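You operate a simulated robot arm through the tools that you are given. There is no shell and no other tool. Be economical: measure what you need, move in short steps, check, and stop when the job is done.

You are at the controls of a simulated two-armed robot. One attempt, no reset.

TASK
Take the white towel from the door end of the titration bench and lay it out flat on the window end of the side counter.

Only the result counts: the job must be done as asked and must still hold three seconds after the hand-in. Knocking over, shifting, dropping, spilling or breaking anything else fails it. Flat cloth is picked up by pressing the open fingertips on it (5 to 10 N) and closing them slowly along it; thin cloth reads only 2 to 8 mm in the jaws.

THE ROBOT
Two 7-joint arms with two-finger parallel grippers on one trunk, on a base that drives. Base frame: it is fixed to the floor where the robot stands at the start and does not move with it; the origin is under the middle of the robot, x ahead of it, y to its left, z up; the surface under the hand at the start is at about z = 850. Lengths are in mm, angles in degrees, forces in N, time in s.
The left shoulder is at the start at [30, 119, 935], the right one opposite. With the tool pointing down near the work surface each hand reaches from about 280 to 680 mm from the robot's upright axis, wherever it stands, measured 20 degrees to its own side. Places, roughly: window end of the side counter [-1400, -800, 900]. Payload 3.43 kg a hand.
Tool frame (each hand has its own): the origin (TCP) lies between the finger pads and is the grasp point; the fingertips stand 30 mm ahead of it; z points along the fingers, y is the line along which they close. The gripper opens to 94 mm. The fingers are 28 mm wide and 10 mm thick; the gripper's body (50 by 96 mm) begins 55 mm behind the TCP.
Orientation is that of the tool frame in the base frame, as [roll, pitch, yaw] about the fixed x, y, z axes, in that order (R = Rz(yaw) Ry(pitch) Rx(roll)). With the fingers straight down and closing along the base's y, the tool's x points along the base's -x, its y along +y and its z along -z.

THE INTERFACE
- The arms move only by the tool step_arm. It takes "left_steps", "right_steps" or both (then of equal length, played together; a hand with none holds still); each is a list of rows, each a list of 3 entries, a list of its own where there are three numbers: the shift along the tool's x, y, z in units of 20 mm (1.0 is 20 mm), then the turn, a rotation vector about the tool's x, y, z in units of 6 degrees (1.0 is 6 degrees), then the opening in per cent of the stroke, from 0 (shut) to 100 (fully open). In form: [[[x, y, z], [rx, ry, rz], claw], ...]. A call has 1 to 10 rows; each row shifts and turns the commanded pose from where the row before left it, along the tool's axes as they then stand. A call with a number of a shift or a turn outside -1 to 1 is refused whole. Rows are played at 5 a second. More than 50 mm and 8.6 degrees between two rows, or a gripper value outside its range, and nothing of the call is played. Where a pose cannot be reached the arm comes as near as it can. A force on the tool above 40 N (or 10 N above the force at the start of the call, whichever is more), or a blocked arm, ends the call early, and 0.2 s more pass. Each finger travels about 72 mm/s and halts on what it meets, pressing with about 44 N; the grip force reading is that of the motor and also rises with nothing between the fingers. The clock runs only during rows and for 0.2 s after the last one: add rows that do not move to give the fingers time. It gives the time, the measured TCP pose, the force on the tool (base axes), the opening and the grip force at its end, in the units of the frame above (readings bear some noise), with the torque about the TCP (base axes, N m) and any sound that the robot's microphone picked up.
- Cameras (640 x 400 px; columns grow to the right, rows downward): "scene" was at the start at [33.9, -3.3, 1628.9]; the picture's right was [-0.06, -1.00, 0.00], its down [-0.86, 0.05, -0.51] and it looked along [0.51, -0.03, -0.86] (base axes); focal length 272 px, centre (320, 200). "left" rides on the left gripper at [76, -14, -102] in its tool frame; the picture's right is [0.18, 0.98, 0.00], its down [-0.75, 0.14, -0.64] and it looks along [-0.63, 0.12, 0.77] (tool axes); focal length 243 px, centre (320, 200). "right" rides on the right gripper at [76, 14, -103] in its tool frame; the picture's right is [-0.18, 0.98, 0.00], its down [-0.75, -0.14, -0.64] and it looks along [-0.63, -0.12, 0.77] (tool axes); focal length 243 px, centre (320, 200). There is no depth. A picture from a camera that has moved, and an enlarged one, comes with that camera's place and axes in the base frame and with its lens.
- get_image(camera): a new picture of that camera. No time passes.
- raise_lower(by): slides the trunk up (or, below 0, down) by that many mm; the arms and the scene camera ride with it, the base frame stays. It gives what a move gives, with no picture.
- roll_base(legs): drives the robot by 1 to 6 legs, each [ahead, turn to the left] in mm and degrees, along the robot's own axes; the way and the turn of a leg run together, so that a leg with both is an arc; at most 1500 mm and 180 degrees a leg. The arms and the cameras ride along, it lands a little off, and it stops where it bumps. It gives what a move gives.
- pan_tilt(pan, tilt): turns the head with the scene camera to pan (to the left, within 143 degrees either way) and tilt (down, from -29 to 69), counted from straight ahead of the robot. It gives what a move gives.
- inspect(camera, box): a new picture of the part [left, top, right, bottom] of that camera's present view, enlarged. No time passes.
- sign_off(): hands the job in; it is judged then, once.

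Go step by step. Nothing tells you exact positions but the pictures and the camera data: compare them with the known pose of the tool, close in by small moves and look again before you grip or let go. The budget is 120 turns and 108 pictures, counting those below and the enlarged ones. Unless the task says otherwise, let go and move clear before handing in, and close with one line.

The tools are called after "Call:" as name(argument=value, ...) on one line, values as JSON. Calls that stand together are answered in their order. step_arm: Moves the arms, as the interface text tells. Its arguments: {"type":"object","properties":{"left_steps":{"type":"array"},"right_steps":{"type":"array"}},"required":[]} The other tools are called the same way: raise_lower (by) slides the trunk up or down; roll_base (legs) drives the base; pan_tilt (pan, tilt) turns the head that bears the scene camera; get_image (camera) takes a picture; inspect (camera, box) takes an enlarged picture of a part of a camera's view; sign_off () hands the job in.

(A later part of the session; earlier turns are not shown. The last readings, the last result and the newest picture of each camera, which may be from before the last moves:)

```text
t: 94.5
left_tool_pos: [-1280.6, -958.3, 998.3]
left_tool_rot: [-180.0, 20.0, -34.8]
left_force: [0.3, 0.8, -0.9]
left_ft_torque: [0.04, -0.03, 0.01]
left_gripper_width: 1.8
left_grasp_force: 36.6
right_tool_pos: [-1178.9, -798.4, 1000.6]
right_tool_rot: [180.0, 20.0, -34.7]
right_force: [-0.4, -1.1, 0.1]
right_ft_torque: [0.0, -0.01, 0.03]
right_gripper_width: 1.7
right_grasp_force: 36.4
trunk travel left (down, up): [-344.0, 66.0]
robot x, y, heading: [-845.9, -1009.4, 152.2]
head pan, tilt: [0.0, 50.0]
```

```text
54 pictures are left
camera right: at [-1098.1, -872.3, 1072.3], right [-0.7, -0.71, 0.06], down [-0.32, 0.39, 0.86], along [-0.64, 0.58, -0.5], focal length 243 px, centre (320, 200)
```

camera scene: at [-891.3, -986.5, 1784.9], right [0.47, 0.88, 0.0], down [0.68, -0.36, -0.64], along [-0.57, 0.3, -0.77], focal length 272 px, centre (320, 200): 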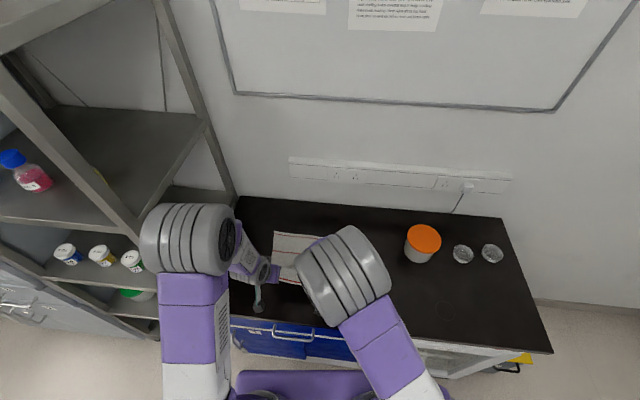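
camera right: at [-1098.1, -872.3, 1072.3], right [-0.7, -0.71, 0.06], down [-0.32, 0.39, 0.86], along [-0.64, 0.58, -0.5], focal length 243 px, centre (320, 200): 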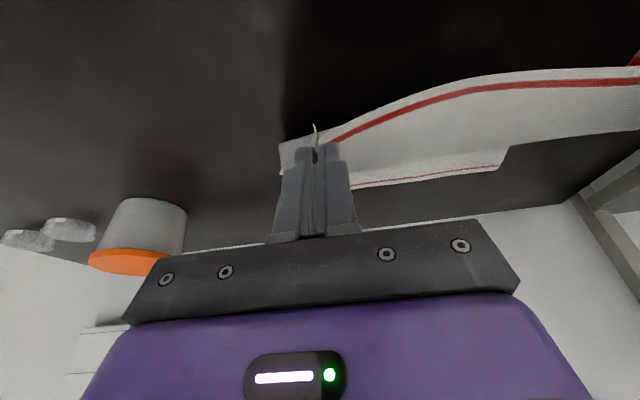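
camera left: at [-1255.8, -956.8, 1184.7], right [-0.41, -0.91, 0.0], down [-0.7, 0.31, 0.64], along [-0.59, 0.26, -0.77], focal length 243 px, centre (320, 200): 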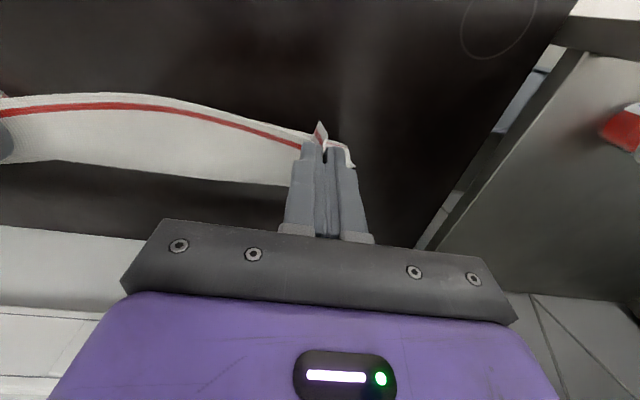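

The two camera rays to the far edge only agree if the counter top is at z≈850, not 900. So the earlier "contacts" were in the air, and the far edge would end at n≈760 with only about 18 mm of margin at the front. I'll lift, go back out, and redo the lay-down with the right height.

Call:
raise_lower(by=66)

Call:
step_arm(left_steps=[[[-0.308, 0, -0.846], [0, 0, 0], 0], [[-0.308, 0, -0.846], [0, 0, 0], 0], [[-0.308, 0, -0.846], [0, 0, 0], 0], [[-0.308, 0, -0.846], [0, 0, 0], 0], [[-0.308, 0, -0.846], [0, 0, 0], 0], [[-0.308, 0, -0.846], [0, 0, 0], 0], [[-0.308, 0, -0.846], [0, 0, 0], 0], [[-0.308, 0, -0.846], [0, 0, 0], 0], [[-0.308, 0, -0.846], [0, 0, 0], 0]], right_steps=[[[-0.308, 0, -0.846], [0, 0, 0], 0], [[-0.308, 0, -0.846], [0, 0, 0], 0], [[-0.308, 0, -0.846], [0, 0, 0], 0], [[-0.308, 0, -0.846], [0, 0, 0], 0], [[-0.308, 0, -0.846], [0, 0, 0], 0], [[-0.308, 0, -0.846], [0, 0, 0], 0], [[-0.308, 0, -0.846], [0, 0, 0], 0], [[-0.308, 0, -0.846], [0, 0, 0], 0], [[-0.308, 0, -0.846], [0, 0, 0], 0]])

Call:
step_arm(left_steps=[[[-0.893, 0, 0.325], [0, 0, 0], 0], [[-0.893, 0, 0.325], [0, 0, 0], 0], [[-0.893, 0, 0.325], [0, 0, 0], 0], [[-0.893, 0, 0.325], [0, 0, 0], 0], [[-0.893, 0, 0.325], [0, 0, 0], 0], [[-0.893, 0, 0.325], [0, 0, 0], 0], [[-0.893, 0, 0.325], [0, 0, 0], 0]], right_steps=[[[-0.893, 0, 0.325], [0, 0, 0], 0], [[-0.893, 0, 0.325], [0, 0, 0], 0], [[-0.893, 0, 0.325], [0, 0, 0], 0], [[-0.893, 0, 0.325], [0, 0, 0], 0], [[-0.893, 0, 0.325], [0, 0, 0], 0], [[-0.893, 0, 0.325], [0, 0, 0], 0], [[-0.893, 0, 0.325], [0, 0, 0], 0]])

Call:
get_image(camera="scene")

```text
t: 95.5
left_tool_pos: [-1280.3, -958.5, 1064.1]
left_tool_rot: [-179.9, 20.0, -34.8]
left_force: [-0.3, 0.8, -0.4]
left_ft_torque: [-0.06, 0.02, 0.01]
left_gripper_width: 1.9
left_grasp_force: 36.6
right_tool_pos: [-1179.8, -798.4, 1067.5]
right_tool_rot: [180.0, 20.0, -34.7]
right_force: [0.1, 0.0, 0.3]
right_ft_torque: [-0.01, -0.02, -0.01]
right_gripper_width: 1.8
right_grasp_force: 36.3
trunk travel left (down, up): [-410.0, 0.0]
robot x, y, heading: [-844.4, -1008.3, 152.4]
head pan, tilt: [0.0, 50.0]
```

```text
t: 97.5
left_tool_pos: [-1278.6, -958.2, 1225.6]
left_tool_rot: [-180.0, 20.0, -34.7]
left_force: [0.3, 0.7, 0.2]
left_ft_torque: [0.04, 0.02, 0.04]
left_gripper_width: 1.5
left_grasp_force: 36.9
right_tool_pos: [-1179.4, -798.4, 1231.0]
right_tool_rot: [179.9, 20.1, -34.8]
right_force: [-0.6, -0.3, -1.0]
right_ft_torque: [0.0, 0.04, 0.03]
right_gripper_width: 1.7
right_grasp_force: 36.6
trunk travel left (down, up): [-410.0, 0.0]
robot x, y, heading: [-845.4, -1007.2, 152.1]
head pan, tilt: [0.0, 50.0]
```

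```text
t: 99.1
left_tool_pos: [-1390.2, -883.0, 1223.7]
left_tool_rot: [-180.0, 19.9, -34.8]
left_force: [1.0, 0.3, 0.7]
left_ft_torque: [0.02, -0.03, 0.02]
left_gripper_width: 1.4
left_grasp_force: 36.1
right_tool_pos: [-1289.7, -721.7, 1228.9]
right_tool_rot: [-180.0, 19.9, -34.7]
right_force: [-0.5, -0.1, 0.0]
right_ft_torque: [-0.03, 0.02, 0.03]
right_gripper_width: 2.0
right_grasp_force: 36.2
trunk travel left (down, up): [-410.0, 0.0]
robot x, y, heading: [-848.2, -1008.0, 152.1]
head pan, tilt: [0.0, 50.0]
```

```text
53 pictures are left
camera scene: at [-893.2, -984.9, 1850.8], right [0.47, 0.88, 0.0], down [0.68, -0.36, -0.64], along [-0.57, 0.3, -0.77], focal length 272 px, centre (320, 200)
```

scene: 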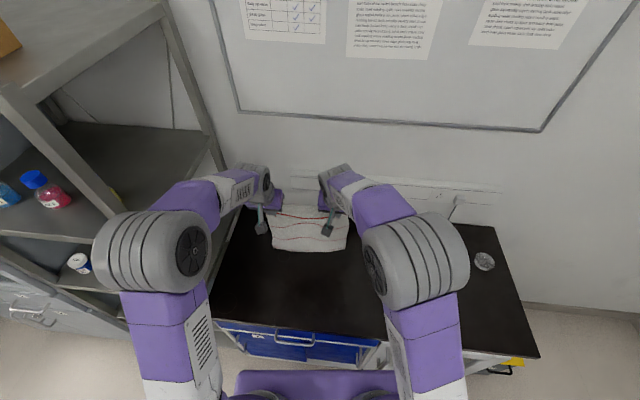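

Still well held. I'll go out another 130 mm.

Call:
step_arm(left_steps=[[[-0.893, 0, 0.325], [0, 0, 0], 0], [[-0.893, 0, 0.325], [0, 0, 0], 0], [[-0.893, 0, 0.325], [0, 0, 0], 0], [[-0.893, 0, 0.325], [0, 0, 0], 0], [[-0.893, 0, 0.325], [0, 0, 0], 0], [[-0.893, 0, 0.325], [0, 0, 0], 0], [[-0.7, 0, 0.255], [0, 0, 0], 0], [[0, 0, 0], [0, 0, 0], 0]], right_steps=[[[-0.893, 0, 0.325], [0, 0, 0], 0], [[-0.893, 0, 0.325], [0, 0, 0], 0], [[-0.893, 0, 0.325], [0, 0, 0], 0], [[-0.893, 0, 0.325], [0, 0, 0], 0], [[-0.893, 0, 0.325], [0, 0, 0], 0], [[-0.893, 0, 0.325], [0, 0, 0], 0], [[-0.47, 0, 0.3], [0, 0, 0], 0], [[0, 0, 0], [0, 0, 0], 0]])

Call:
raise_lower(by=-80)

Call:
inspect(camera="scene", box=[200, 100, 420, 240])

Call:
get_image(camera="right")

```text
t: 100.9
left_tool_pos: [-1495.6, -808.4, 1226.8]
left_tool_rot: [-179.9, 20.0, -34.7]
left_force: [-0.6, -0.2, 0.1]
left_ft_torque: [0.03, 0.01, -0.02]
left_gripper_width: 1.6
left_grasp_force: 36.3
right_tool_pos: [-1391.0, -650.8, 1228.7]
right_tool_rot: [180.0, 20.0, -34.7]
right_force: [0.6, -0.4, 0.2]
right_ft_torque: [0.01, 0.0, 0.01]
right_gripper_width: 1.8
right_grasp_force: 36.7
trunk travel left (down, up): [-410.0, 0.0]
robot x, y, heading: [-847.9, -1008.5, 152.2]
head pan, tilt: [0.0, 50.0]
```

```text
t: 102.1
left_tool_pos: [-1495.1, -806.9, 1146.4]
left_tool_rot: [-179.9, 19.9, -34.8]
left_force: [0.2, 0.3, -0.1]
left_ft_torque: [0.0, 0.0, 0.0]
left_gripper_width: 2.0
left_grasp_force: 36.0
right_tool_pos: [-1391.8, -651.8, 1148.1]
right_tool_rot: [179.9, 20.0, -34.7]
right_force: [-0.1, 0.0, 0.2]
right_ft_torque: [0.05, 0.01, 0.02]
right_gripper_width: 1.8
right_grasp_force: 36.2
trunk travel left (down, up): [-330.0, 80.0]
robot x, y, heading: [-850.3, -1007.9, 152.1]
head pan, tilt: [0.0, 50.0]
```

```text
2.86 times, centred on (310, 170) of scene
camera zoom: at [-891.3, -986.2, 1771.0], right [0.47, 0.88, 0.0], down [0.68, -0.36, -0.64], along [-0.57, 0.3, -0.77], focal length 777 px, centre (349, 286)
```

zoom: 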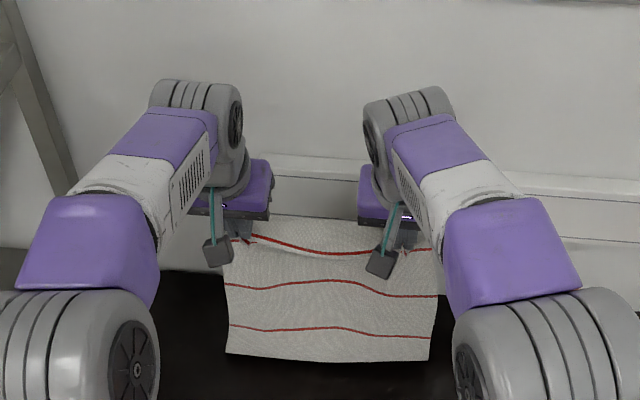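

```text
51 pictures are left
camera right: at [-1310.5, -724.4, 1218.9], right [-0.7, -0.71, 0.06], down [-0.32, 0.39, 0.86], along [-0.64, 0.58, -0.5], focal length 243 px, centre (320, 200)
```

right: 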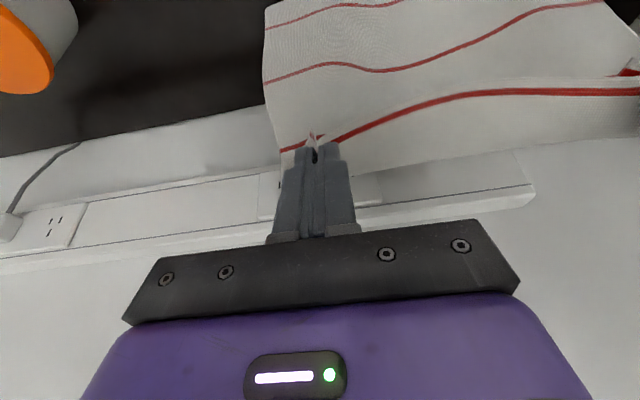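

Now the bottom strip has really bedded (bend at n≈803, z=850). I'll sink and retreat along the arc again.

Call:
step_arm(left_steps=[[[0.609, 0, 0.577], [0, 0, 0], 0], [[0.609, 0, 0.577], [0, 0, 0], 0], [[0.609, 0, 0.577], [0, 0, 0], 0], [[0.609, 0, 0.577], [0, 0, 0], 0], [[0.974, 0, -0.248], [0, 0, 0], 0], [[0.974, 0, -0.248], [0, 0, 0], 0], [[0.974, 0, -0.248], [0, 0, 0], 0]], right_steps=[[[0.609, 0, 0.577], [0, 0, 0], 0], [[0.609, 0, 0.577], [0, 0, 0], 0], [[0.609, 0, 0.577], [0, 0, 0], 0], [[0.609, 0, 0.577], [0, 0, 0], 0], [[0.974, 0, -0.248], [0, 0, 0], 0], [[0.974, 0, -0.248], [0, 0, 0], 0], [[0.974, 0, -0.248], [0, 0, 0], 0]])

Call:
inspect(camera="scene", box=[180, 120, 440, 290])

Call:
get_image(camera="right")

```text
t: 103.7
left_tool_pos: [-1421.1, -859.6, 1079.6]
left_tool_rot: [180.0, 20.1, -34.8]
left_force: [0.6, 0.7, -0.3]
left_ft_torque: [0.0, -0.03, 0.03]
left_gripper_width: 1.6
left_grasp_force: 37.2
right_tool_pos: [-1315.9, -702.0, 1084.7]
right_tool_rot: [-180.0, 20.0, -34.8]
right_force: [0.1, -0.8, 0.1]
right_ft_torque: [-0.02, 0.02, 0.02]
right_gripper_width: 1.6
right_grasp_force: 36.7
trunk travel left (down, up): [-330.0, 80.0]
robot x, y, heading: [-846.3, -1009.2, 152.0]
head pan, tilt: [0.0, 50.0]
```

```text
2.35 times, centred on (310, 205) of scene
camera zoom: at [-890.1, -987.1, 1770.9], right [0.47, 0.88, 0.0], down [0.68, -0.36, -0.64], along [-0.57, 0.3, -0.77], focal length 640 px, centre (344, 188)
```

zoom: 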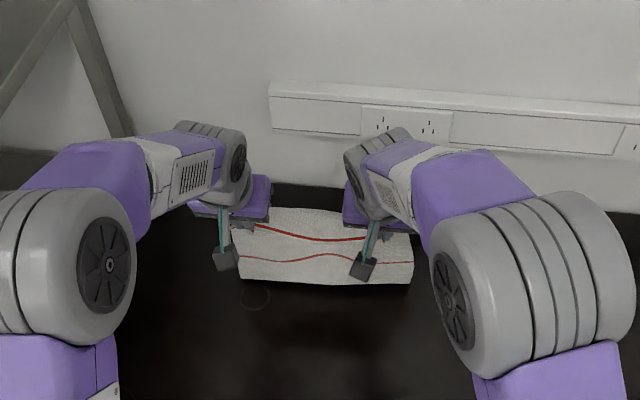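

```text
49 pictures are left
camera right: at [-1234.2, -776.1, 1154.2], right [-0.7, -0.71, 0.06], down [-0.32, 0.39, 0.86], along [-0.64, 0.58, -0.5], focal length 243 px, centre (320, 200)
```

right: 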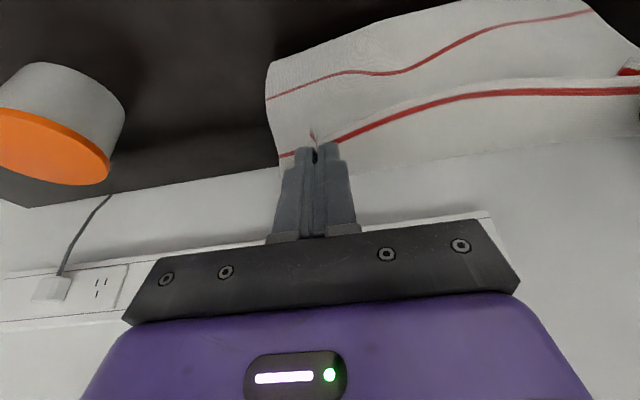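

Call:
step_arm(left_steps=[[[0.782, 0, 0.248], [0, 0, 0], 0], [[0.782, 0, 0.248], [0, 0, 0], 0], [[0.782, 0, 0.248], [0, 0, 0], 0], [[0.782, 0, 0.248], [0, 0, 0], 0], [[0.979, 0, 0.496], [0, 0, 0], 0], [[0.979, 0, 0.496], [0, 0, 0], 0], [[0.979, 0, 0.496], [0, 0, 0], 0]], right_steps=[[[0.782, 0, 0.248], [0, 0, 0], 0], [[0.782, 0, 0.248], [0, 0, 0], 0], [[0.782, 0, 0.248], [0, 0, 0], 0], [[0.782, 0, 0.248], [0, 0, 0], 0], [[0.979, 0, 0.496], [0, 0, 0], 0], [[0.979, 0, 0.496], [0, 0, 0], 0], [[0.979, 0, 0.496], [0, 0, 0], 0]])

Call:
get_image(camera="scene")

Call:
get_image(camera="right")

```text
t: 105.3
left_tool_pos: [-1342.5, -916.4, 991.5]
left_tool_rot: [-180.0, 20.1, -34.8]
left_force: [0.7, -0.6, -0.4]
left_ft_torque: [0.01, 0.01, 0.04]
left_gripper_width: 1.7
left_grasp_force: 36.6
right_tool_pos: [-1239.2, -757.2, 993.5]
right_tool_rot: [-180.0, 20.1, -34.7]
right_force: [-0.5, -0.6, 0.3]
right_ft_torque: [0.04, -0.02, -0.02]
right_gripper_width: 1.8
right_grasp_force: 36.8
trunk travel left (down, up): [-330.0, 80.0]
robot x, y, heading: [-844.5, -1008.9, 152.0]
head pan, tilt: [0.0, 50.0]
```

```text
48 pictures are left
camera scene: at [-891.7, -986.4, 1770.8], right [0.47, 0.88, 0.0], down [0.68, -0.36, -0.64], along [-0.57, 0.3, -0.77], focal length 272 px, centre (320, 200)
```

scene: 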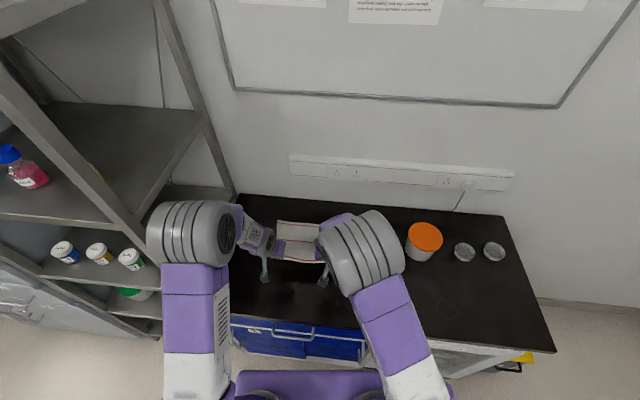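

```text
47 pictures are left
camera right: at [-1158.4, -831.1, 1064.7], right [-0.7, -0.71, 0.06], down [-0.32, 0.39, 0.86], along [-0.64, 0.58, -0.5], focal length 243 px, centre (320, 200)
```

right: 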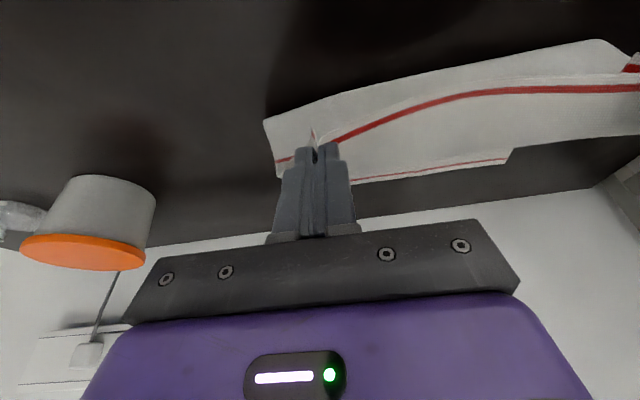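

The far edge is holding at n≈809, so the near edge should land near 497. I'll bring the held edge down to the surface.

Call:
step_arm(left_steps=[[[0.923, 0, 0.196], [0, 0, 0], 0], [[0.923, 0, 0.196], [0, 0, 0], 0], [[0.697, 0, 0.598], [0, 0, 0], 0], [[0.697, 0, 0.598], [0, 0, 0], 0], [[0.556, 0, 0.65], [0, 0, 0], 0], [[0.556, 0, 0.65], [0, 0, 0], 0], [[0.521, 0, 0.555], [0, 0, 0], 0]], right_steps=[[[0.923, 0, 0.196], [0, 0, 0], 0], [[0.923, 0, 0.196], [0, 0, 0], 0], [[0.697, 0, 0.598], [0, 0, 0], 0], [[0.697, 0, 0.598], [0, 0, 0], 0], [[0.556, 0, 0.65], [0, 0, 0], 0], [[0.556, 0, 0.65], [0, 0, 0], 0], [[0.521, 0, 0.555], [0, 0, 0], 0]])

Call:
get_image(camera="scene")

Call:
get_image(camera="right")

Call:
get_image(camera="left")

```text
t: 106.9
left_tool_pos: [-1286.6, -953.8, 895.5]
left_tool_rot: [-179.8, 20.1, -34.8]
left_force: [0.0, -0.5, 0.5]
left_ft_torque: [0.01, 0.01, -0.01]
left_gripper_width: 1.7
left_grasp_force: 36.6
right_tool_pos: [-1181.2, -795.3, 897.1]
right_tool_rot: [179.9, 20.1, -34.7]
right_force: [0.2, 0.3, -0.1]
right_ft_torque: [0.02, -0.02, 0.04]
right_gripper_width: 2.0
right_grasp_force: 36.8
trunk travel left (down, up): [-330.0, 80.0]
robot x, y, heading: [-848.5, -1009.7, 152.0]
head pan, tilt: [0.0, 50.0]
```

```text
46 pictures are left
camera scene: at [-891.9, -986.1, 1770.8], right [0.47, 0.88, 0.0], down [0.68, -0.36, -0.64], along [-0.57, 0.3, -0.77], focal length 272 px, centre (320, 200)
```

scene: 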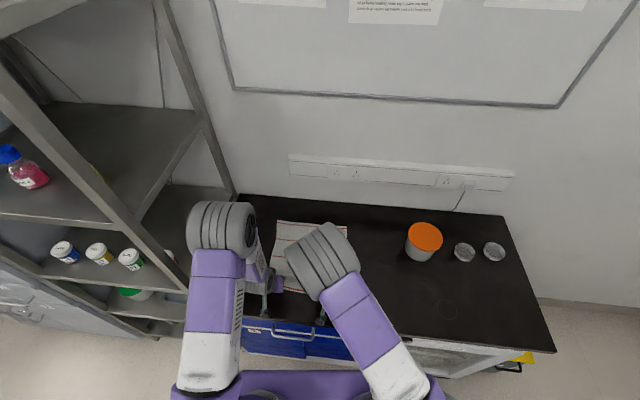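

```text
45 pictures are left
camera right: at [-1099.7, -869.2, 967.7], right [-0.7, -0.71, 0.06], down [-0.32, 0.39, 0.86], along [-0.64, 0.58, -0.5], focal length 243 px, centre (320, 200)
```

right: 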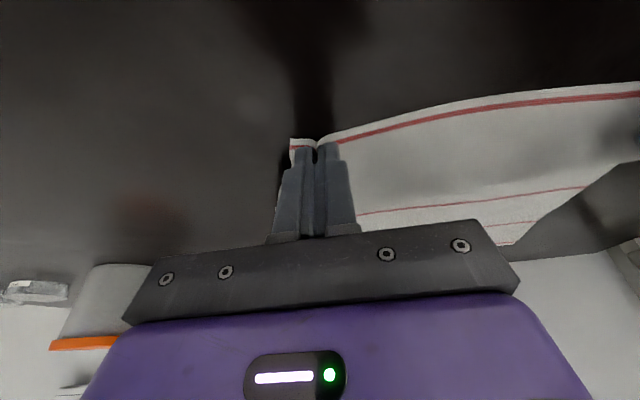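

```text
44 pictures are left
camera left: at [-1191.1, -1002.0, 965.6], right [-0.42, -0.91, -0.06], down [-0.48, 0.16, 0.86], along [-0.77, 0.39, -0.5], focal length 243 px, centre (320, 200)
```

left: 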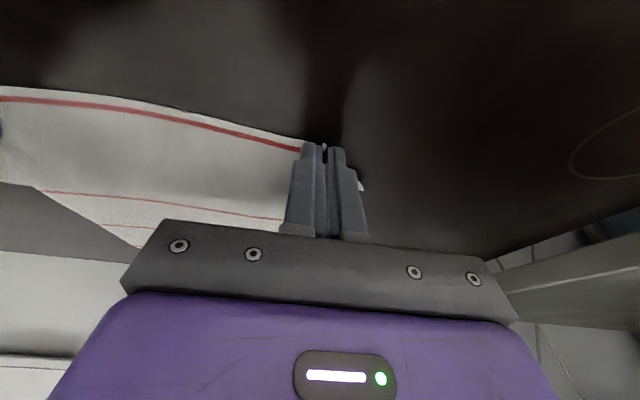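

The towel lies nearly flat with only the held edge slightly raised. I'll take it down the last millimetres with a slight pull back.

Call:
step_arm(left_steps=[[[0.27, 0, 0.17], [0, 0, 0], 0], [[0.27, 0, 0.17], [0, 0, 0], 0], [[0, 0, 0], [0, 0, 0], 0]], right_steps=[[[0.27, 0, 0.17], [0, 0, 0], 0], [[0.3, 0, 0.24], [0, 0, 0], 0], [[0, 0, 0], [0, 0, 0], 0]])

Call:
get_image(camera="left")

Call:
get_image(camera="right")

```text
t: 107.4
left_tool_pos: [-1284.1, -953.1, 893.3]
left_tool_rot: [-179.9, 21.2, -34.8]
left_force: [7.4, -4.9, 23.7]
left_ft_torque: [-0.17, -0.27, 0.12]
left_gripper_width: 1.8
left_grasp_force: 36.4
right_tool_pos: [-1176.9, -798.8, 893.2]
right_tool_rot: [179.8, 20.6, -34.9]
right_force: [2.9, 0.7, 16.5]
right_ft_torque: [0.12, -0.15, 0.02]
right_gripper_width: 1.6
right_grasp_force: 36.5
trunk travel left (down, up): [-330.0, 80.0]
robot x, y, heading: [-847.5, -1011.0, 152.1]
head pan, tilt: [0.0, 50.0]
stopped in row 2 (left hand): the force on the tool passed its limit at 44 N (the readings are from after the stop); the commanded pose is now the measured one
```

```text
43 pictures are left
camera left: at [-1188.5, -1003.7, 961.6], right [-0.42, -0.9, -0.07], down [-0.47, 0.15, 0.87], along [-0.78, 0.4, -0.49], focal length 243 px, centre (320, 200)
```

left: 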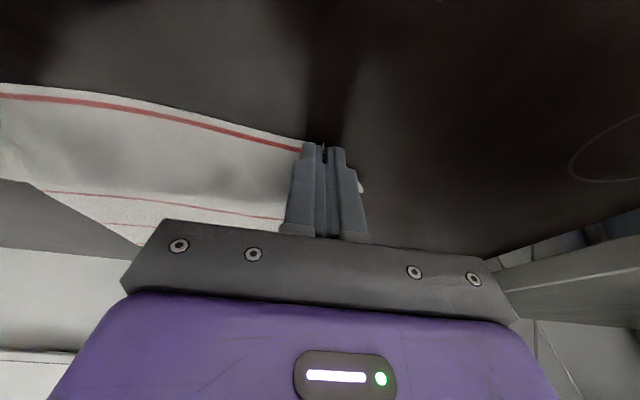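

```text
42 pictures are left
camera right: at [-1095.4, -872.2, 963.0], right [-0.7, -0.71, 0.07], down [-0.31, 0.39, 0.87], along [-0.64, 0.59, -0.5], focal length 243 px, centre (320, 200)
```

right: 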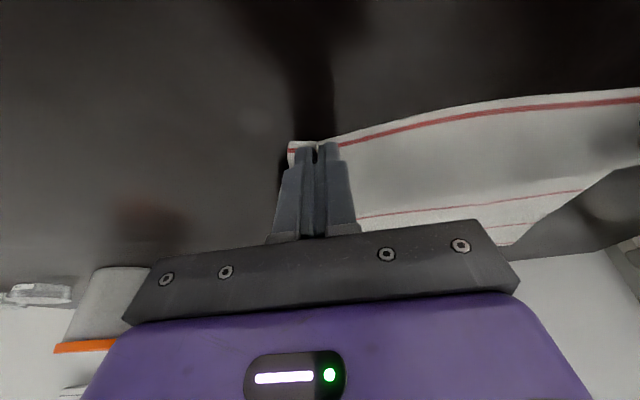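

Contact is made, so the surface is at about z=858. I'll ease off 1.5 mm, pull the edge slightly taut by spreading the hands to their original spacing, and check.

Call:
step_arm(left_steps=[[[-0.03, 0, -0.1], [0, 0, 0], 0], [[0.14, 0.12, -0.05], [0, 0, 0], 0], [[0.14, 0.12, -0.05], [0, 0, 0], 0], [[0, 0, 0], [0, 0, 0], 0]], right_steps=[[[-0.03, 0, -0.08], [0, 0, 0], 0], [[0.14, -0.12, -0.05], [0, 0, 0], 0], [[0.14, -0.12, -0.05], [0, 0, 0], 0], [[0, 0, 0], [0, 0, 0], 0]])

Call:
get_image(camera="right")

```text
t: 108.4
left_tool_pos: [-1285.4, -959.1, 892.7]
left_tool_rot: [-180.0, 21.3, -34.9]
left_force: [1.5, 11.8, 16.3]
left_ft_torque: [0.34, -0.09, -0.02]
left_gripper_width: 1.6
left_grasp_force: 36.4
right_tool_pos: [-1171.9, -797.9, 893.2]
right_tool_rot: [179.7, 20.6, -35.0]
right_force: [-3.7, -3.2, 11.9]
right_ft_torque: [0.01, 0.09, 0.08]
right_gripper_width: 1.8
right_grasp_force: 36.3
trunk travel left (down, up): [-330.0, 80.0]
robot x, y, heading: [-845.0, -1008.2, 152.0]
head pan, tilt: [0.0, 50.0]
```

```text
41 pictures are left
camera right: at [-1089.4, -871.0, 963.3], right [-0.7, -0.71, 0.07], down [-0.31, 0.39, 0.86], along [-0.64, 0.58, -0.5], focal length 243 px, centre (320, 200)
```

right: 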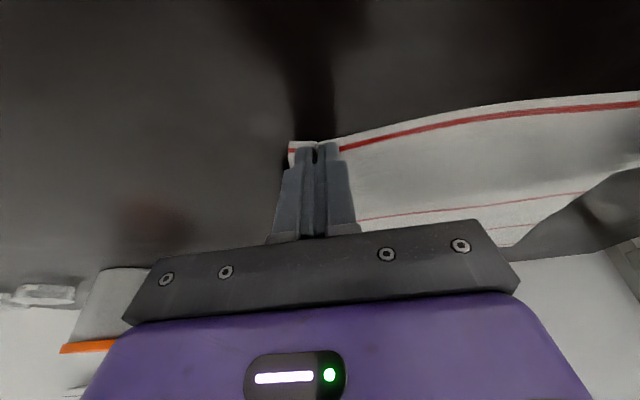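

Still pressing at 12–16 N. I'll ease slightly, then open slowly with light contact so the fingers spread the pinched fold flat.

Call:
step_arm(left_steps=[[[0, 0, -0.05], [0, 0, 0], 0], [[0, 0, 0], [0, 0, 0], 3], [[0, 0, 0], [0, 0, 0], 7], [[0, 0, 0], [0, 0, 0], 11], [[0, 0, 0], [0, 0, 0], 15], [[0, 0, 0], [0, 0, 0], 19], [[0, 0, 0], [0, 0, 0], 24], [[0, 0, 0], [0, 0, 0], 29], [[0, 0, 0], [0, 0, 0], 34], [[0, 0, 0], [0, 0, 0], 38]], right_steps=[[[0, 0, -0.03], [0, 0, 0], 0], [[0, 0, 0], [0, 0, 0], 3], [[0, 0, 0], [0, 0, 0], 7], [[0, 0, 0], [0, 0, 0], 11], [[0, 0, 0], [0, 0, 0], 15], [[0, 0, 0], [0, 0, 0], 19], [[0, 0, 0], [0, 0, 0], 24], [[0, 0, 0], [0, 0, 0], 29], [[0, 0, 0], [0, 0, 0], 34], [[0, 0, 0], [0, 0, 0], 38]])

Call:
get_image(camera="left")

Call:
get_image(camera="right")

```text
t: 110.6
left_tool_pos: [-1285.6, -960.4, 893.0]
left_tool_rot: [179.9, 21.0, -34.8]
left_force: [0.8, 1.0, -0.3]
left_ft_torque: [0.03, 0.0, -0.02]
left_gripper_width: 35.7
left_grasp_force: 0.1
right_tool_pos: [-1171.6, -798.5, 893.1]
right_tool_rot: [179.9, 20.5, -34.8]
right_force: [-1.2, -1.0, 7.6]
right_ft_torque: [0.12, -0.12, -0.04]
right_gripper_width: 34.8
right_grasp_force: 0.0
trunk travel left (down, up): [-330.0, 80.0]
robot x, y, heading: [-848.0, -1007.8, 151.9]
head pan, tilt: [0.0, 50.0]
```

```text
40 pictures are left
camera left: at [-1188.4, -1010.5, 962.4], right [-0.42, -0.9, -0.07], down [-0.47, 0.15, 0.87], along [-0.78, 0.4, -0.49], focal length 243 px, centre (320, 200)
```

left: 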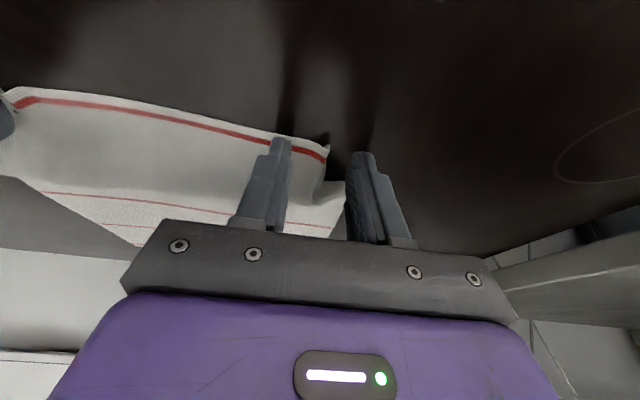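

```text
39 pictures are left
camera right: at [-1089.7, -871.7, 963.7], right [-0.7, -0.71, 0.07], down [-0.31, 0.39, 0.86], along [-0.64, 0.59, -0.5], focal length 243 px, centre (320, 200)
```

right: 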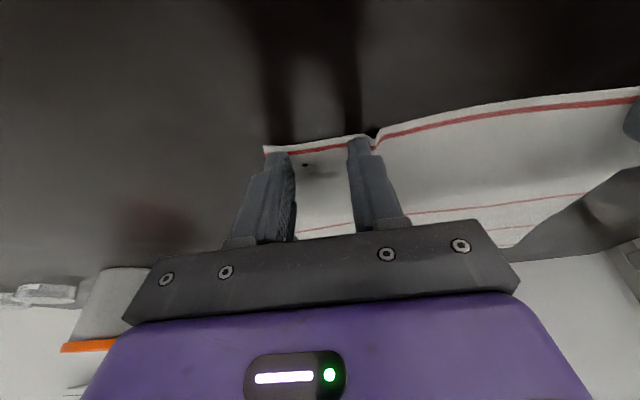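

The right end has spread flat. The left corner looks partly folded, so I'll withdraw both hands upward and look.

Call:
step_arm(left_steps=[[[-0.2, 0, -0.5], [0, 0, 0], 45], [[-0.2, 0, -0.8], [0, 0, 0], 45], [[-0.3, 0, -0.9], [0, 0, 0], 45], [[-0.3, 0, -0.9], [0, 0, 0], 45], [[0.1, 0, -1], [0, 0, 0], 45], [[0.2, 0, -1], [0, 0, 0], 45], [[0.2, 0, -1], [0, 0, 0], 45]], right_steps=[[[-0.2, 0, -0.5], [0, 0, 0], 45], [[-0.2, 0, -0.8], [0, 0, 0], 45], [[-0.3, 0, -0.9], [0, 0, 0], 45], [[-0.3, 0, -0.9], [0, 0, 0], 45], [[0.1, 0, -1], [0, 0, 0], 45], [[0.2, 0, -1], [0, 0, 0], 45], [[0.2, 0, -1], [0, 0, 0], 45]])

Call:
get_image(camera="left")

Call:
get_image(camera="right")

Call:
inspect(camera="scene", box=[200, 180, 420, 320])

```text
t: 112.2
left_tool_pos: [-1256.8, -980.6, 1010.4]
left_tool_rot: [-180.0, 21.0, -34.8]
left_force: [-0.1, -0.2, 0.5]
left_ft_torque: [0.03, 0.02, 0.02]
left_gripper_width: 42.0
left_grasp_force: 0.0
right_tool_pos: [-1142.5, -816.6, 1012.4]
right_tool_rot: [179.8, 20.4, -34.9]
right_force: [0.1, 0.1, 0.1]
right_ft_torque: [0.0, 0.04, 0.0]
right_gripper_width: 42.2
right_grasp_force: 0.1
trunk travel left (down, up): [-330.0, 80.0]
robot x, y, heading: [-845.8, -1007.4, 152.0]
head pan, tilt: [0.0, 50.0]
```

```text
38 pictures are left
camera left: at [-1160.4, -1030.4, 1080.1], right [-0.42, -0.9, -0.07], down [-0.47, 0.15, 0.87], along [-0.78, 0.4, -0.49], focal length 243 px, centre (320, 200)
```

left: 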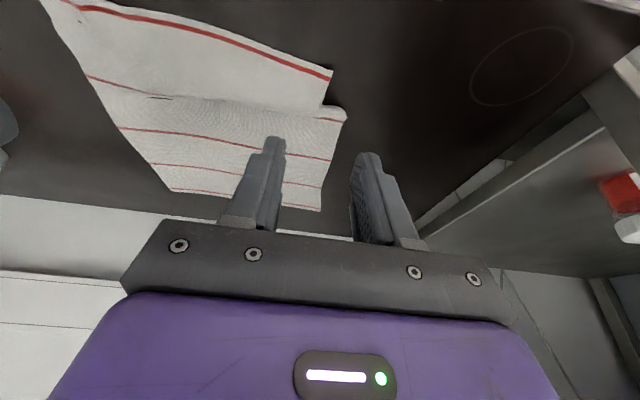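

```text
37 pictures are left
camera right: at [-1061.2, -890.0, 1082.5], right [-0.7, -0.71, 0.07], down [-0.31, 0.39, 0.86], along [-0.64, 0.59, -0.5], focal length 243 px, centre (320, 200)
```

right: 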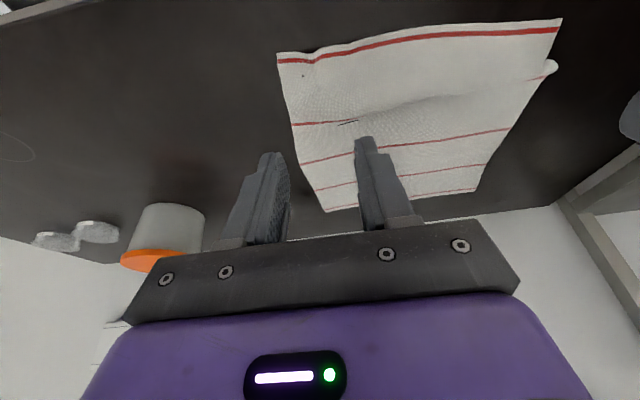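

```text
2.86 times, centred on (310, 250) of scene
camera zoom: at [-889.8, -987.2, 1770.9], right [0.47, 0.88, 0.0], down [0.68, -0.36, -0.64], along [-0.57, 0.3, -0.77], focal length 777 px, centre (349, 57)
```

zoom: 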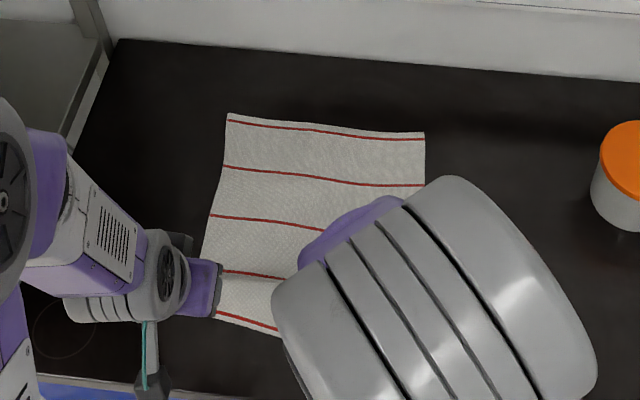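

The towel is mostly flat, but there's a ripple between the first two stripes on the near side, so the near edge needs pulling toward me. I'll clear the arms for a full view.

Call:
step_arm(left_steps=[[[-0.308, 0.4, -0.846], [0, 0, 0], 45], [[-0.308, 0.4, -0.846], [0, 0, 0], 45], [[-0.308, 0.4, -0.846], [0, 0, 0], 45], [[-0.308, 0.4, -0.846], [0, 0, 0], 45], [[-0.308, 0.4, -0.846], [0, 0, 0], 45], [[-0.308, 0.4, -0.846], [0, 0, 0], 45]], right_steps=[[[-0.308, -0.9, -0.846], [0, 0, 0], 45], [[-0.308, -0.9, -0.846], [0, 0, 0], 45], [[-0.308, -0.9, -0.846], [0, 0, 0], 45], [[-0.308, -0.9, -0.846], [0, 0, 0], 45], [[-0.308, -0.9, -0.846], [0, 0, 0], 45], [[-0.308, -0.9, -0.846], [0, 0, 0], 45]])

Call:
inspect(camera="scene", box=[200, 180, 420, 320])

Call:
get_image(camera="left")

```text
t: 113.6
left_tool_pos: [-1282.0, -1022.0, 1118.9]
left_tool_rot: [180.0, 21.0, -34.8]
left_force: [0.4, -0.7, -0.3]
left_ft_torque: [-0.01, 0.03, -0.03]
left_gripper_width: 42.2
left_grasp_force: 0.0
right_tool_pos: [-1080.2, -725.5, 1118.4]
right_tool_rot: [179.9, 20.3, -34.9]
right_force: [0.3, -0.8, 0.7]
right_ft_torque: [0.0, 0.03, 0.03]
right_gripper_width: 42.5
right_grasp_force: 0.0
trunk travel left (down, up): [-330.0, 80.0]
robot x, y, heading: [-847.0, -1006.9, 152.2]
head pan, tilt: [0.0, 50.0]
```

```text
2.86 times, centred on (310, 250) of scene
camera zoom: at [-890.3, -986.3, 1770.9], right [0.47, 0.88, 0.0], down [0.68, -0.36, -0.64], along [-0.57, 0.3, -0.77], focal length 777 px, centre (349, 57)
```

zoom: 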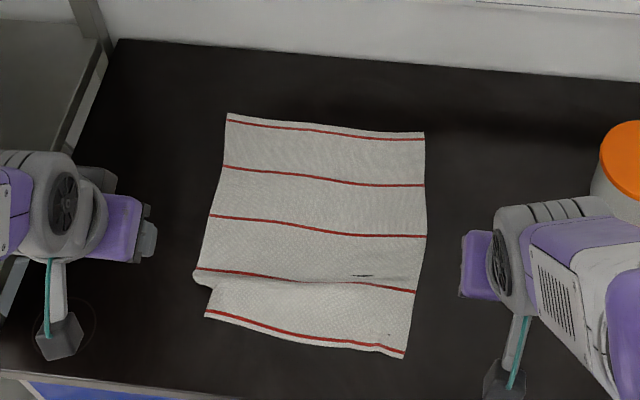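

```text
34 pictures are left
camera left: at [-1186.2, -1071.5, 1188.4], right [-0.42, -0.9, -0.07], down [-0.47, 0.15, 0.87], along [-0.78, 0.4, -0.49], focal length 243 px, centre (320, 200)
```

left: 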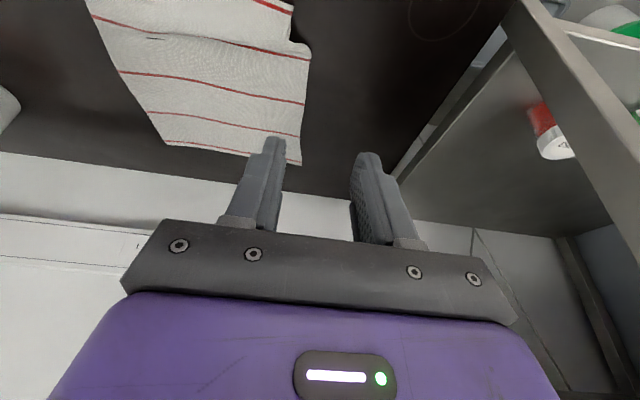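

The near strip has been drawn inward at the left (corner at u≈1531 against 1570 for the far corner), with a small overlap at the second stripe. I'll set the tools vertical and bring both above the near strip. The right hand will hold while the left drags its corner outward.

Call:
step_arm(left_steps=[[[0, 0, 0], [0, 0.875, 0], 20], [[0, 0, 0], [0, 0.875, 0], 20], [[0, 0, 0], [0, 0.875, 0], 20], [[0, 0, 0], [0, 0.875, 0], 20]], right_steps=[[[0, 0, 0], [0, 0.85, 0], 20], [[0, 0, 0], [0, 0.85, 0], 20], [[0, 0, 0], [0, 0.85, 0], 20], [[0, 0, 0], [0, 0.85, 0], 20]])

Call:
step_arm(left_steps=[[[-0.25, -0.32, 0.8], [0, 0, 0], 20], [[-0.25, -0.32, 0.8], [0, 0, 0], 20], [[-0.25, -0.32, 0.8], [0, 0, 0], 20], [[-0.25, -0.32, 0.8], [0, 0, 0], 20], [[-0.25, -0.32, 0.8], [0, 0, 0], 20], [[-0.25, -0.32, 0.8], [0, 0, 0], 20], [[-0.25, -0.32, 0.8], [0, 0, 0], 20], [[-0.25, -0.32, 0.8], [0, 0, 0], 20], [[-0.25, -0.32, 0.8], [0, 0, 0], 20], [[-0.25, -0.32, 0.8], [0, 0, 0], 20]], right_steps=[[[-0.19, 0.6, 0.8], [0, 0, 0], 20], [[-0.19, 0.6, 0.8], [0, 0, 0], 20], [[-0.19, 0.6, 0.8], [0, 0, 0], 20], [[-0.19, 0.6, 0.8], [0, 0, 0], 20], [[-0.19, 0.6, 0.8], [0, 0, 0], 20], [[-0.19, 0.6, 0.8], [0, 0, 0], 20], [[-0.19, 0.6, 0.8], [0, 0, 0], 20], [[-0.19, 0.6, 0.8], [0, 0, 0], 20], [[-0.19, 0.6, 0.8], [0, 0, 0], 20], [[-0.19, 0.6, 0.8], [0, 0, 0], 20]])

Call:
get_image(camera="left")

Call:
get_image(camera="right")

```text
t: 114.6
left_tool_pos: [-1282.7, -1019.9, 1118.9]
left_tool_rot: [-180.0, -0.1, -34.9]
left_force: [0.5, 0.0, 0.6]
left_ft_torque: [0.0, 0.01, 0.02]
left_gripper_width: 18.6
left_grasp_force: 0.0
right_tool_pos: [-1082.4, -726.5, 1119.6]
right_tool_rot: [179.8, -0.2, -34.9]
right_force: [-0.5, 0.2, -0.6]
right_ft_torque: [-0.04, -0.04, -0.02]
right_gripper_width: 18.8
right_grasp_force: 0.1
trunk travel left (down, up): [-330.0, 80.0]
robot x, y, heading: [-846.4, -1008.7, 152.1]
head pan, tilt: [0.0, 50.0]
```

```text
t: 116.8
left_tool_pos: [-1288.3, -939.7, 959.5]
left_tool_rot: [-179.9, 0.0, -34.8]
left_force: [-0.4, -0.6, -0.7]
left_ft_torque: [0.01, -0.04, 0.0]
left_gripper_width: 18.6
left_grasp_force: 0.1
right_tool_pos: [-1182.8, -803.1, 957.7]
right_tool_rot: [179.9, -0.1, -35.1]
right_force: [-0.1, 0.9, 0.4]
right_ft_torque: [0.02, 0.01, -0.01]
right_gripper_width: 18.7
right_grasp_force: 0.2
trunk travel left (down, up): [-330.0, 80.0]
robot x, y, heading: [-845.4, -1007.9, 151.8]
head pan, tilt: [0.0, 50.0]
```

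```text
33 pictures are left
camera left: at [-1217.7, -971.1, 1062.0], right [-0.41, -0.91, 0.0], down [-0.7, 0.31, 0.64], along [-0.58, 0.26, -0.77], focal length 243 px, centre (320, 200)
```

left: 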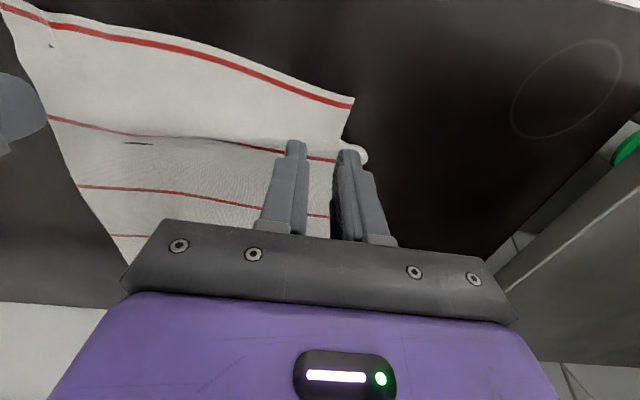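

```text
32 pictures are left
camera right: at [-1127.2, -858.7, 1060.7], right [-0.71, -0.7, 0.0], down [-0.54, 0.55, 0.64], along [-0.45, 0.46, -0.77], focal length 243 px, centre (320, 200)
```

right: 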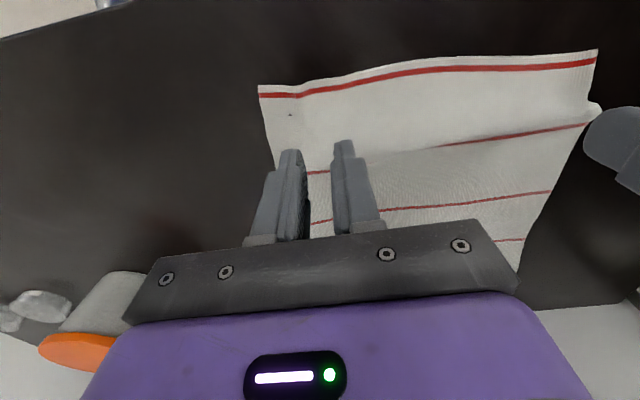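

Fingertips sit between the near edge (n≈507) and the ripple (n≈551). I'll lower both to light contact.

Call:
step_arm(left_steps=[[[0, 0, 0.9], [0, 0, 0], 20], [[0, 0, 0.9], [0, 0, 0], 20], [[0, 0, 0.9], [0, 0, 0], 20], [[0, 0, 0.4], [0, 0, 0], 20], [[0, 0, 0.1], [0, 0, 0], 20], [[0, 0, 0], [0, 0, 0], 20]], right_steps=[[[0, 0, 0.9], [0, 0, 0], 20], [[0, 0, 0.9], [0, 0, 0], 20], [[0, 0, 0.9], [0, 0, 0], 20], [[0, 0, 0.3], [0, 0, 0], 20], [[0, 0, 0.1], [0, 0, 0], 20], [[0, 0, 0], [0, 0, 0], 20]])

```text
t: 118.2
left_tool_pos: [-1286.7, -940.2, 895.0]
left_tool_rot: [180.0, 0.0, -34.8]
left_force: [-0.8, 0.8, 0.8]
left_ft_torque: [0.0, 0.04, -0.01]
left_gripper_width: 18.7
left_grasp_force: 0.2
right_tool_pos: [-1184.1, -805.1, 897.1]
right_tool_rot: [179.9, 0.0, -34.8]
right_force: [0.3, -0.3, -0.7]
right_ft_torque: [-0.01, 0.03, -0.02]
right_gripper_width: 18.7
right_grasp_force: 0.0
trunk travel left (down, up): [-330.0, 80.0]
robot x, y, heading: [-849.6, -1011.7, 151.9]
head pan, tilt: [0.0, 50.0]
```

Call:
step_arm(left_steps=[[[0, 0, 0.1], [0, 0, 0], 20], [[0, 0, 0.1], [0, 0, 0], 20], [[0, 0, 0], [0, 0, 0], 20]], right_steps=[[[0, 0, 0.15], [0, 0, 0], 20], [[0, 0, 0.15], [0, 0, 0], 20], [[0, 0, 0], [0, 0, 0], 20]])

```text
t: 119.0
left_tool_pos: [-1288.5, -940.2, 891.7]
left_tool_rot: [180.0, 0.1, -34.8]
left_force: [1.1, -1.9, 12.4]
left_ft_torque: [-0.19, 0.04, 0.03]
left_gripper_width: 19.1
left_grasp_force: 0.1
right_tool_pos: [-1181.2, -805.8, 892.4]
right_tool_rot: [179.9, 0.1, -34.8]
right_force: [-0.3, -0.3, 0.6]
right_ft_torque: [0.02, -0.01, -0.01]
right_gripper_width: 19.1
right_grasp_force: 0.0
trunk travel left (down, up): [-330.0, 80.0]
robot x, y, heading: [-847.3, -1007.8, 152.3]
head pan, tilt: [0.0, 50.0]
```

Call:
step_arm(left_steps=[[[0, 0, -0.02], [0, 0, 0], 20], [[0, 0, 0], [0, 0, 0], 20], [[0.08, 0.25, 0], [0, 0, 0], 20], [[0.08, 0.25, 0], [0, 0, 0], 20], [[0.08, 0.25, 0], [0, 0, 0], 20], [[0.08, 0.25, 0], [0, 0, 0], 20], [[0, 0, 0], [0, 0, 0], 20]], right_steps=[[[0, 0, 0.07], [0, 0, 0], 20], [[0, 0, 0.02], [0, 0, 0], 20], [[0, 0, 0], [0, 0, 0], 20], [[0, 0, 0], [0, 0, 0], 20], [[0, 0, 0], [0, 0, 0], 20], [[0, 0, 0], [0, 0, 0], 20], [[0, 0, 0], [0, 0, 0], 20]])

Call:
get_image(camera="left")

```text
t: 120.3
left_tool_pos: [-1292.8, -956.8, 891.6]
left_tool_rot: [-179.9, 0.1, -34.8]
left_force: [1.2, -0.9, 4.0]
left_ft_torque: [-0.09, -0.01, 0.01]
left_gripper_width: 18.8
left_grasp_force: 0.1
right_tool_pos: [-1182.0, -804.3, 892.5]
right_tool_rot: [179.7, 0.3, -34.9]
right_force: [2.4, -1.1, 15.8]
right_ft_torque: [0.04, -0.31, -0.04]
right_gripper_width: 19.0
right_grasp_force: 0.3
trunk travel left (down, up): [-330.0, 80.0]
robot x, y, heading: [-847.2, -1010.0, 152.3]
head pan, tilt: [0.0, 50.0]
stopped in row 6 (right hand): the force on the tool passed its limit at 41 N (the readings are from after the stop); the commanded pose is now the measured one
```

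```text
31 pictures are left
camera left: at [-1221.7, -988.5, 994.7], right [-0.41, -0.91, 0.0], down [-0.7, 0.31, 0.64], along [-0.59, 0.26, -0.77], focal length 243 px, centre (320, 200)
```

left: 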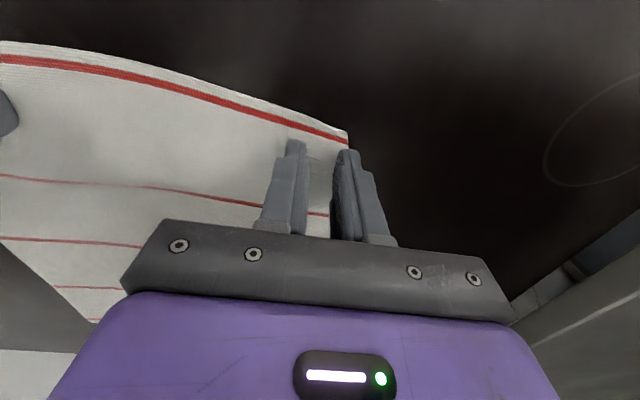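

The drag is working and the ripple is opening. I'll ease the right hand and drag further.

Call:
step_arm(left_steps=[[[0, 0, 0.03], [0, 0, 0], 20], [[0.1, 0.22, 0], [0, 0, 0], 20], [[0.1, 0.22, 0], [0, 0, 0], 20], [[0.1, 0.22, 0], [0, 0, 0], 20], [[0.1, 0.22, 0], [0, 0, 0], 20], [[0, 0, 0], [0, 0, 0], 20]], right_steps=[[[0, 0, -0.05], [0, 0, 0], 20], [[0, 0, 0], [0, 0, 0], 20], [[0, 0, 0], [0, 0, 0], 20], [[0, 0, 0], [0, 0, 0], 20], [[0, 0, 0], [0, 0, 0], 20], [[0, 0, 0], [0, 0, 0], 20]])

Call:
get_image(camera="left")

Call:
get_image(camera="right")

```text
t: 121.7
left_tool_pos: [-1296.1, -977.5, 892.0]
left_tool_rot: [-180.0, 0.0, -34.9]
left_force: [0.3, 2.4, 5.1]
left_ft_torque: [0.13, -0.03, -0.02]
left_gripper_width: 19.1
left_grasp_force: 0.1
right_tool_pos: [-1181.7, -806.0, 890.6]
right_tool_rot: [179.7, 0.2, -34.8]
right_force: [-1.5, -2.1, 5.0]
right_ft_torque: [-0.05, -0.04, -0.02]
right_gripper_width: 17.4
right_grasp_force: 0.1
trunk travel left (down, up): [-330.0, 80.0]
robot x, y, heading: [-847.5, -1006.6, 152.0]
head pan, tilt: [0.0, 50.0]
```

```text
30 pictures are left
camera left: at [-1225.3, -1007.4, 994.8], right [-0.41, -0.91, 0.0], down [-0.7, 0.31, 0.64], along [-0.59, 0.26, -0.77], focal length 243 px, centre (320, 200)
```

left: 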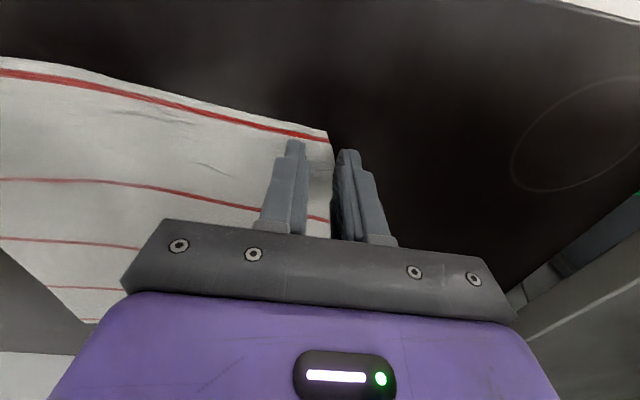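

```text
29 pictures are left
camera right: at [-1125.5, -860.4, 994.1], right [-0.71, -0.7, 0.01], down [-0.54, 0.55, 0.64], along [-0.45, 0.46, -0.77], focal length 243 px, centre (320, 200)
```

right: 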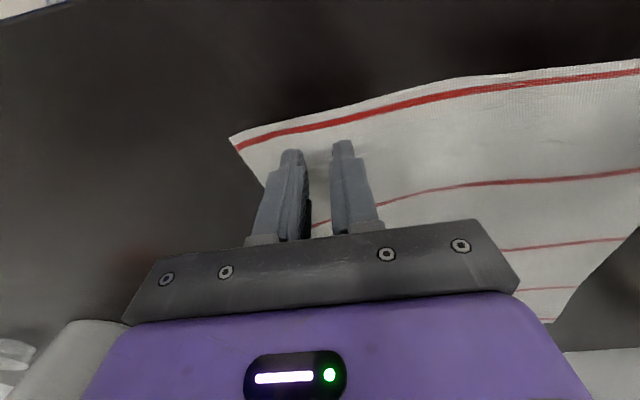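

It looks flat now. I'll lift both hands straight up, clear the view and check.

Call:
step_arm(left_steps=[[[0, 0, -0.5], [0, 0, 0], 20], [[0, 0, -1], [0, 0, 0], 20], [[0, 0, -1], [0, 0, 0], 20], [[0, 0, -1], [0, 0, 0], 20], [[0, 0, -1], [0, 0, 0], 20], [[0, 0.2, -1], [0, 0, 0], 20], [[0, 0.2, -1], [0, 0, 0], 20], [[0, 0.2, -1], [0, 0, 0], 20], [[0, 0.2, -1], [0, 0, 0], 20], [[0, 0.2, -1], [0, 0, 0], 20]], right_steps=[[[0, 0, -0.5], [0, 0, 0], 20], [[0, 0, -1], [0, 0, 0], 20], [[0, 0, -1], [0, 0, 0], 20], [[0, -0.6, -1], [0, 0, 0], 20], [[0, -0.9, -1], [0, 0, 0], 20], [[0.3, -0.9, -1], [0, 0, 0], 20], [[0.3, -0.9, -1], [0, 0, 0], 20], [[0.3, -0.9, -1], [0, 0, 0], 20], [[0.3, -0.9, -1], [0, 0, 0], 20], [[0.3, -0.9, -1], [0, 0, 0], 20]])

Call:
inspect(camera="scene", box=[200, 180, 420, 320])

Call:
get_image(camera="right")

```text
t: 123.9
left_tool_pos: [-1306.7, -992.6, 1081.3]
left_tool_rot: [-180.0, 0.0, -35.0]
left_force: [0.4, 0.2, 0.2]
left_ft_torque: [0.01, 0.01, 0.0]
left_gripper_width: 19.0
left_grasp_force: 0.1
right_tool_pos: [-1086.3, -722.9, 1080.9]
right_tool_rot: [179.8, 0.1, -34.8]
right_force: [0.7, 0.5, -0.1]
right_ft_torque: [-0.02, -0.02, 0.0]
right_gripper_width: 18.7
right_grasp_force: 0.1
trunk travel left (down, up): [-330.0, 80.0]
robot x, y, heading: [-849.6, -1006.7, 151.9]
head pan, tilt: [0.0, 50.0]
```

```text
2.86 times, centred on (310, 250) of scene
camera zoom: at [-889.8, -986.0, 1770.9], right [0.47, 0.88, 0.0], down [0.68, -0.36, -0.64], along [-0.57, 0.3, -0.77], focal length 777 px, centre (349, 57)
```

zoom: 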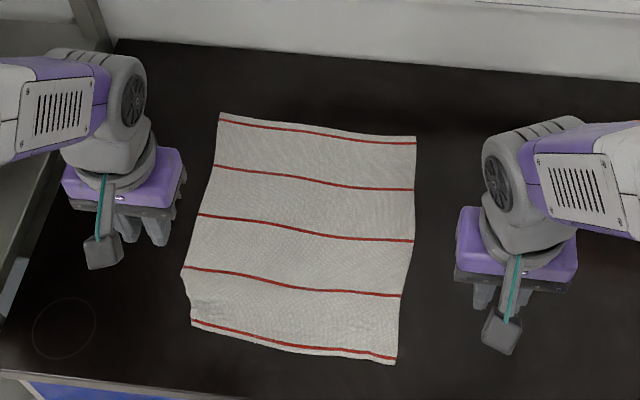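

```text
27 pictures are left
camera right: at [-1029.8, -779.0, 1183.9], right [-0.71, -0.7, 0.0], down [-0.54, 0.55, 0.64], along [-0.45, 0.46, -0.77], focal length 243 px, centre (320, 200)
```

right: 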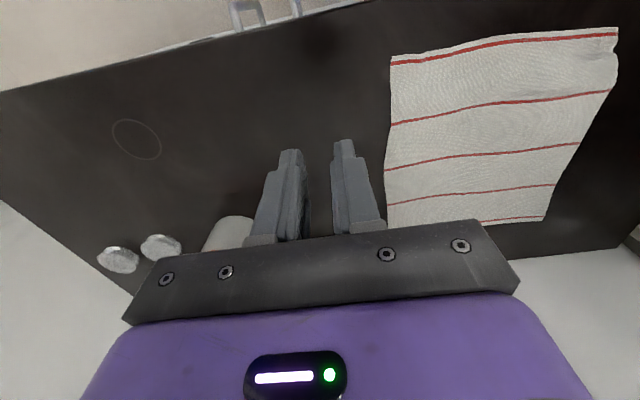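

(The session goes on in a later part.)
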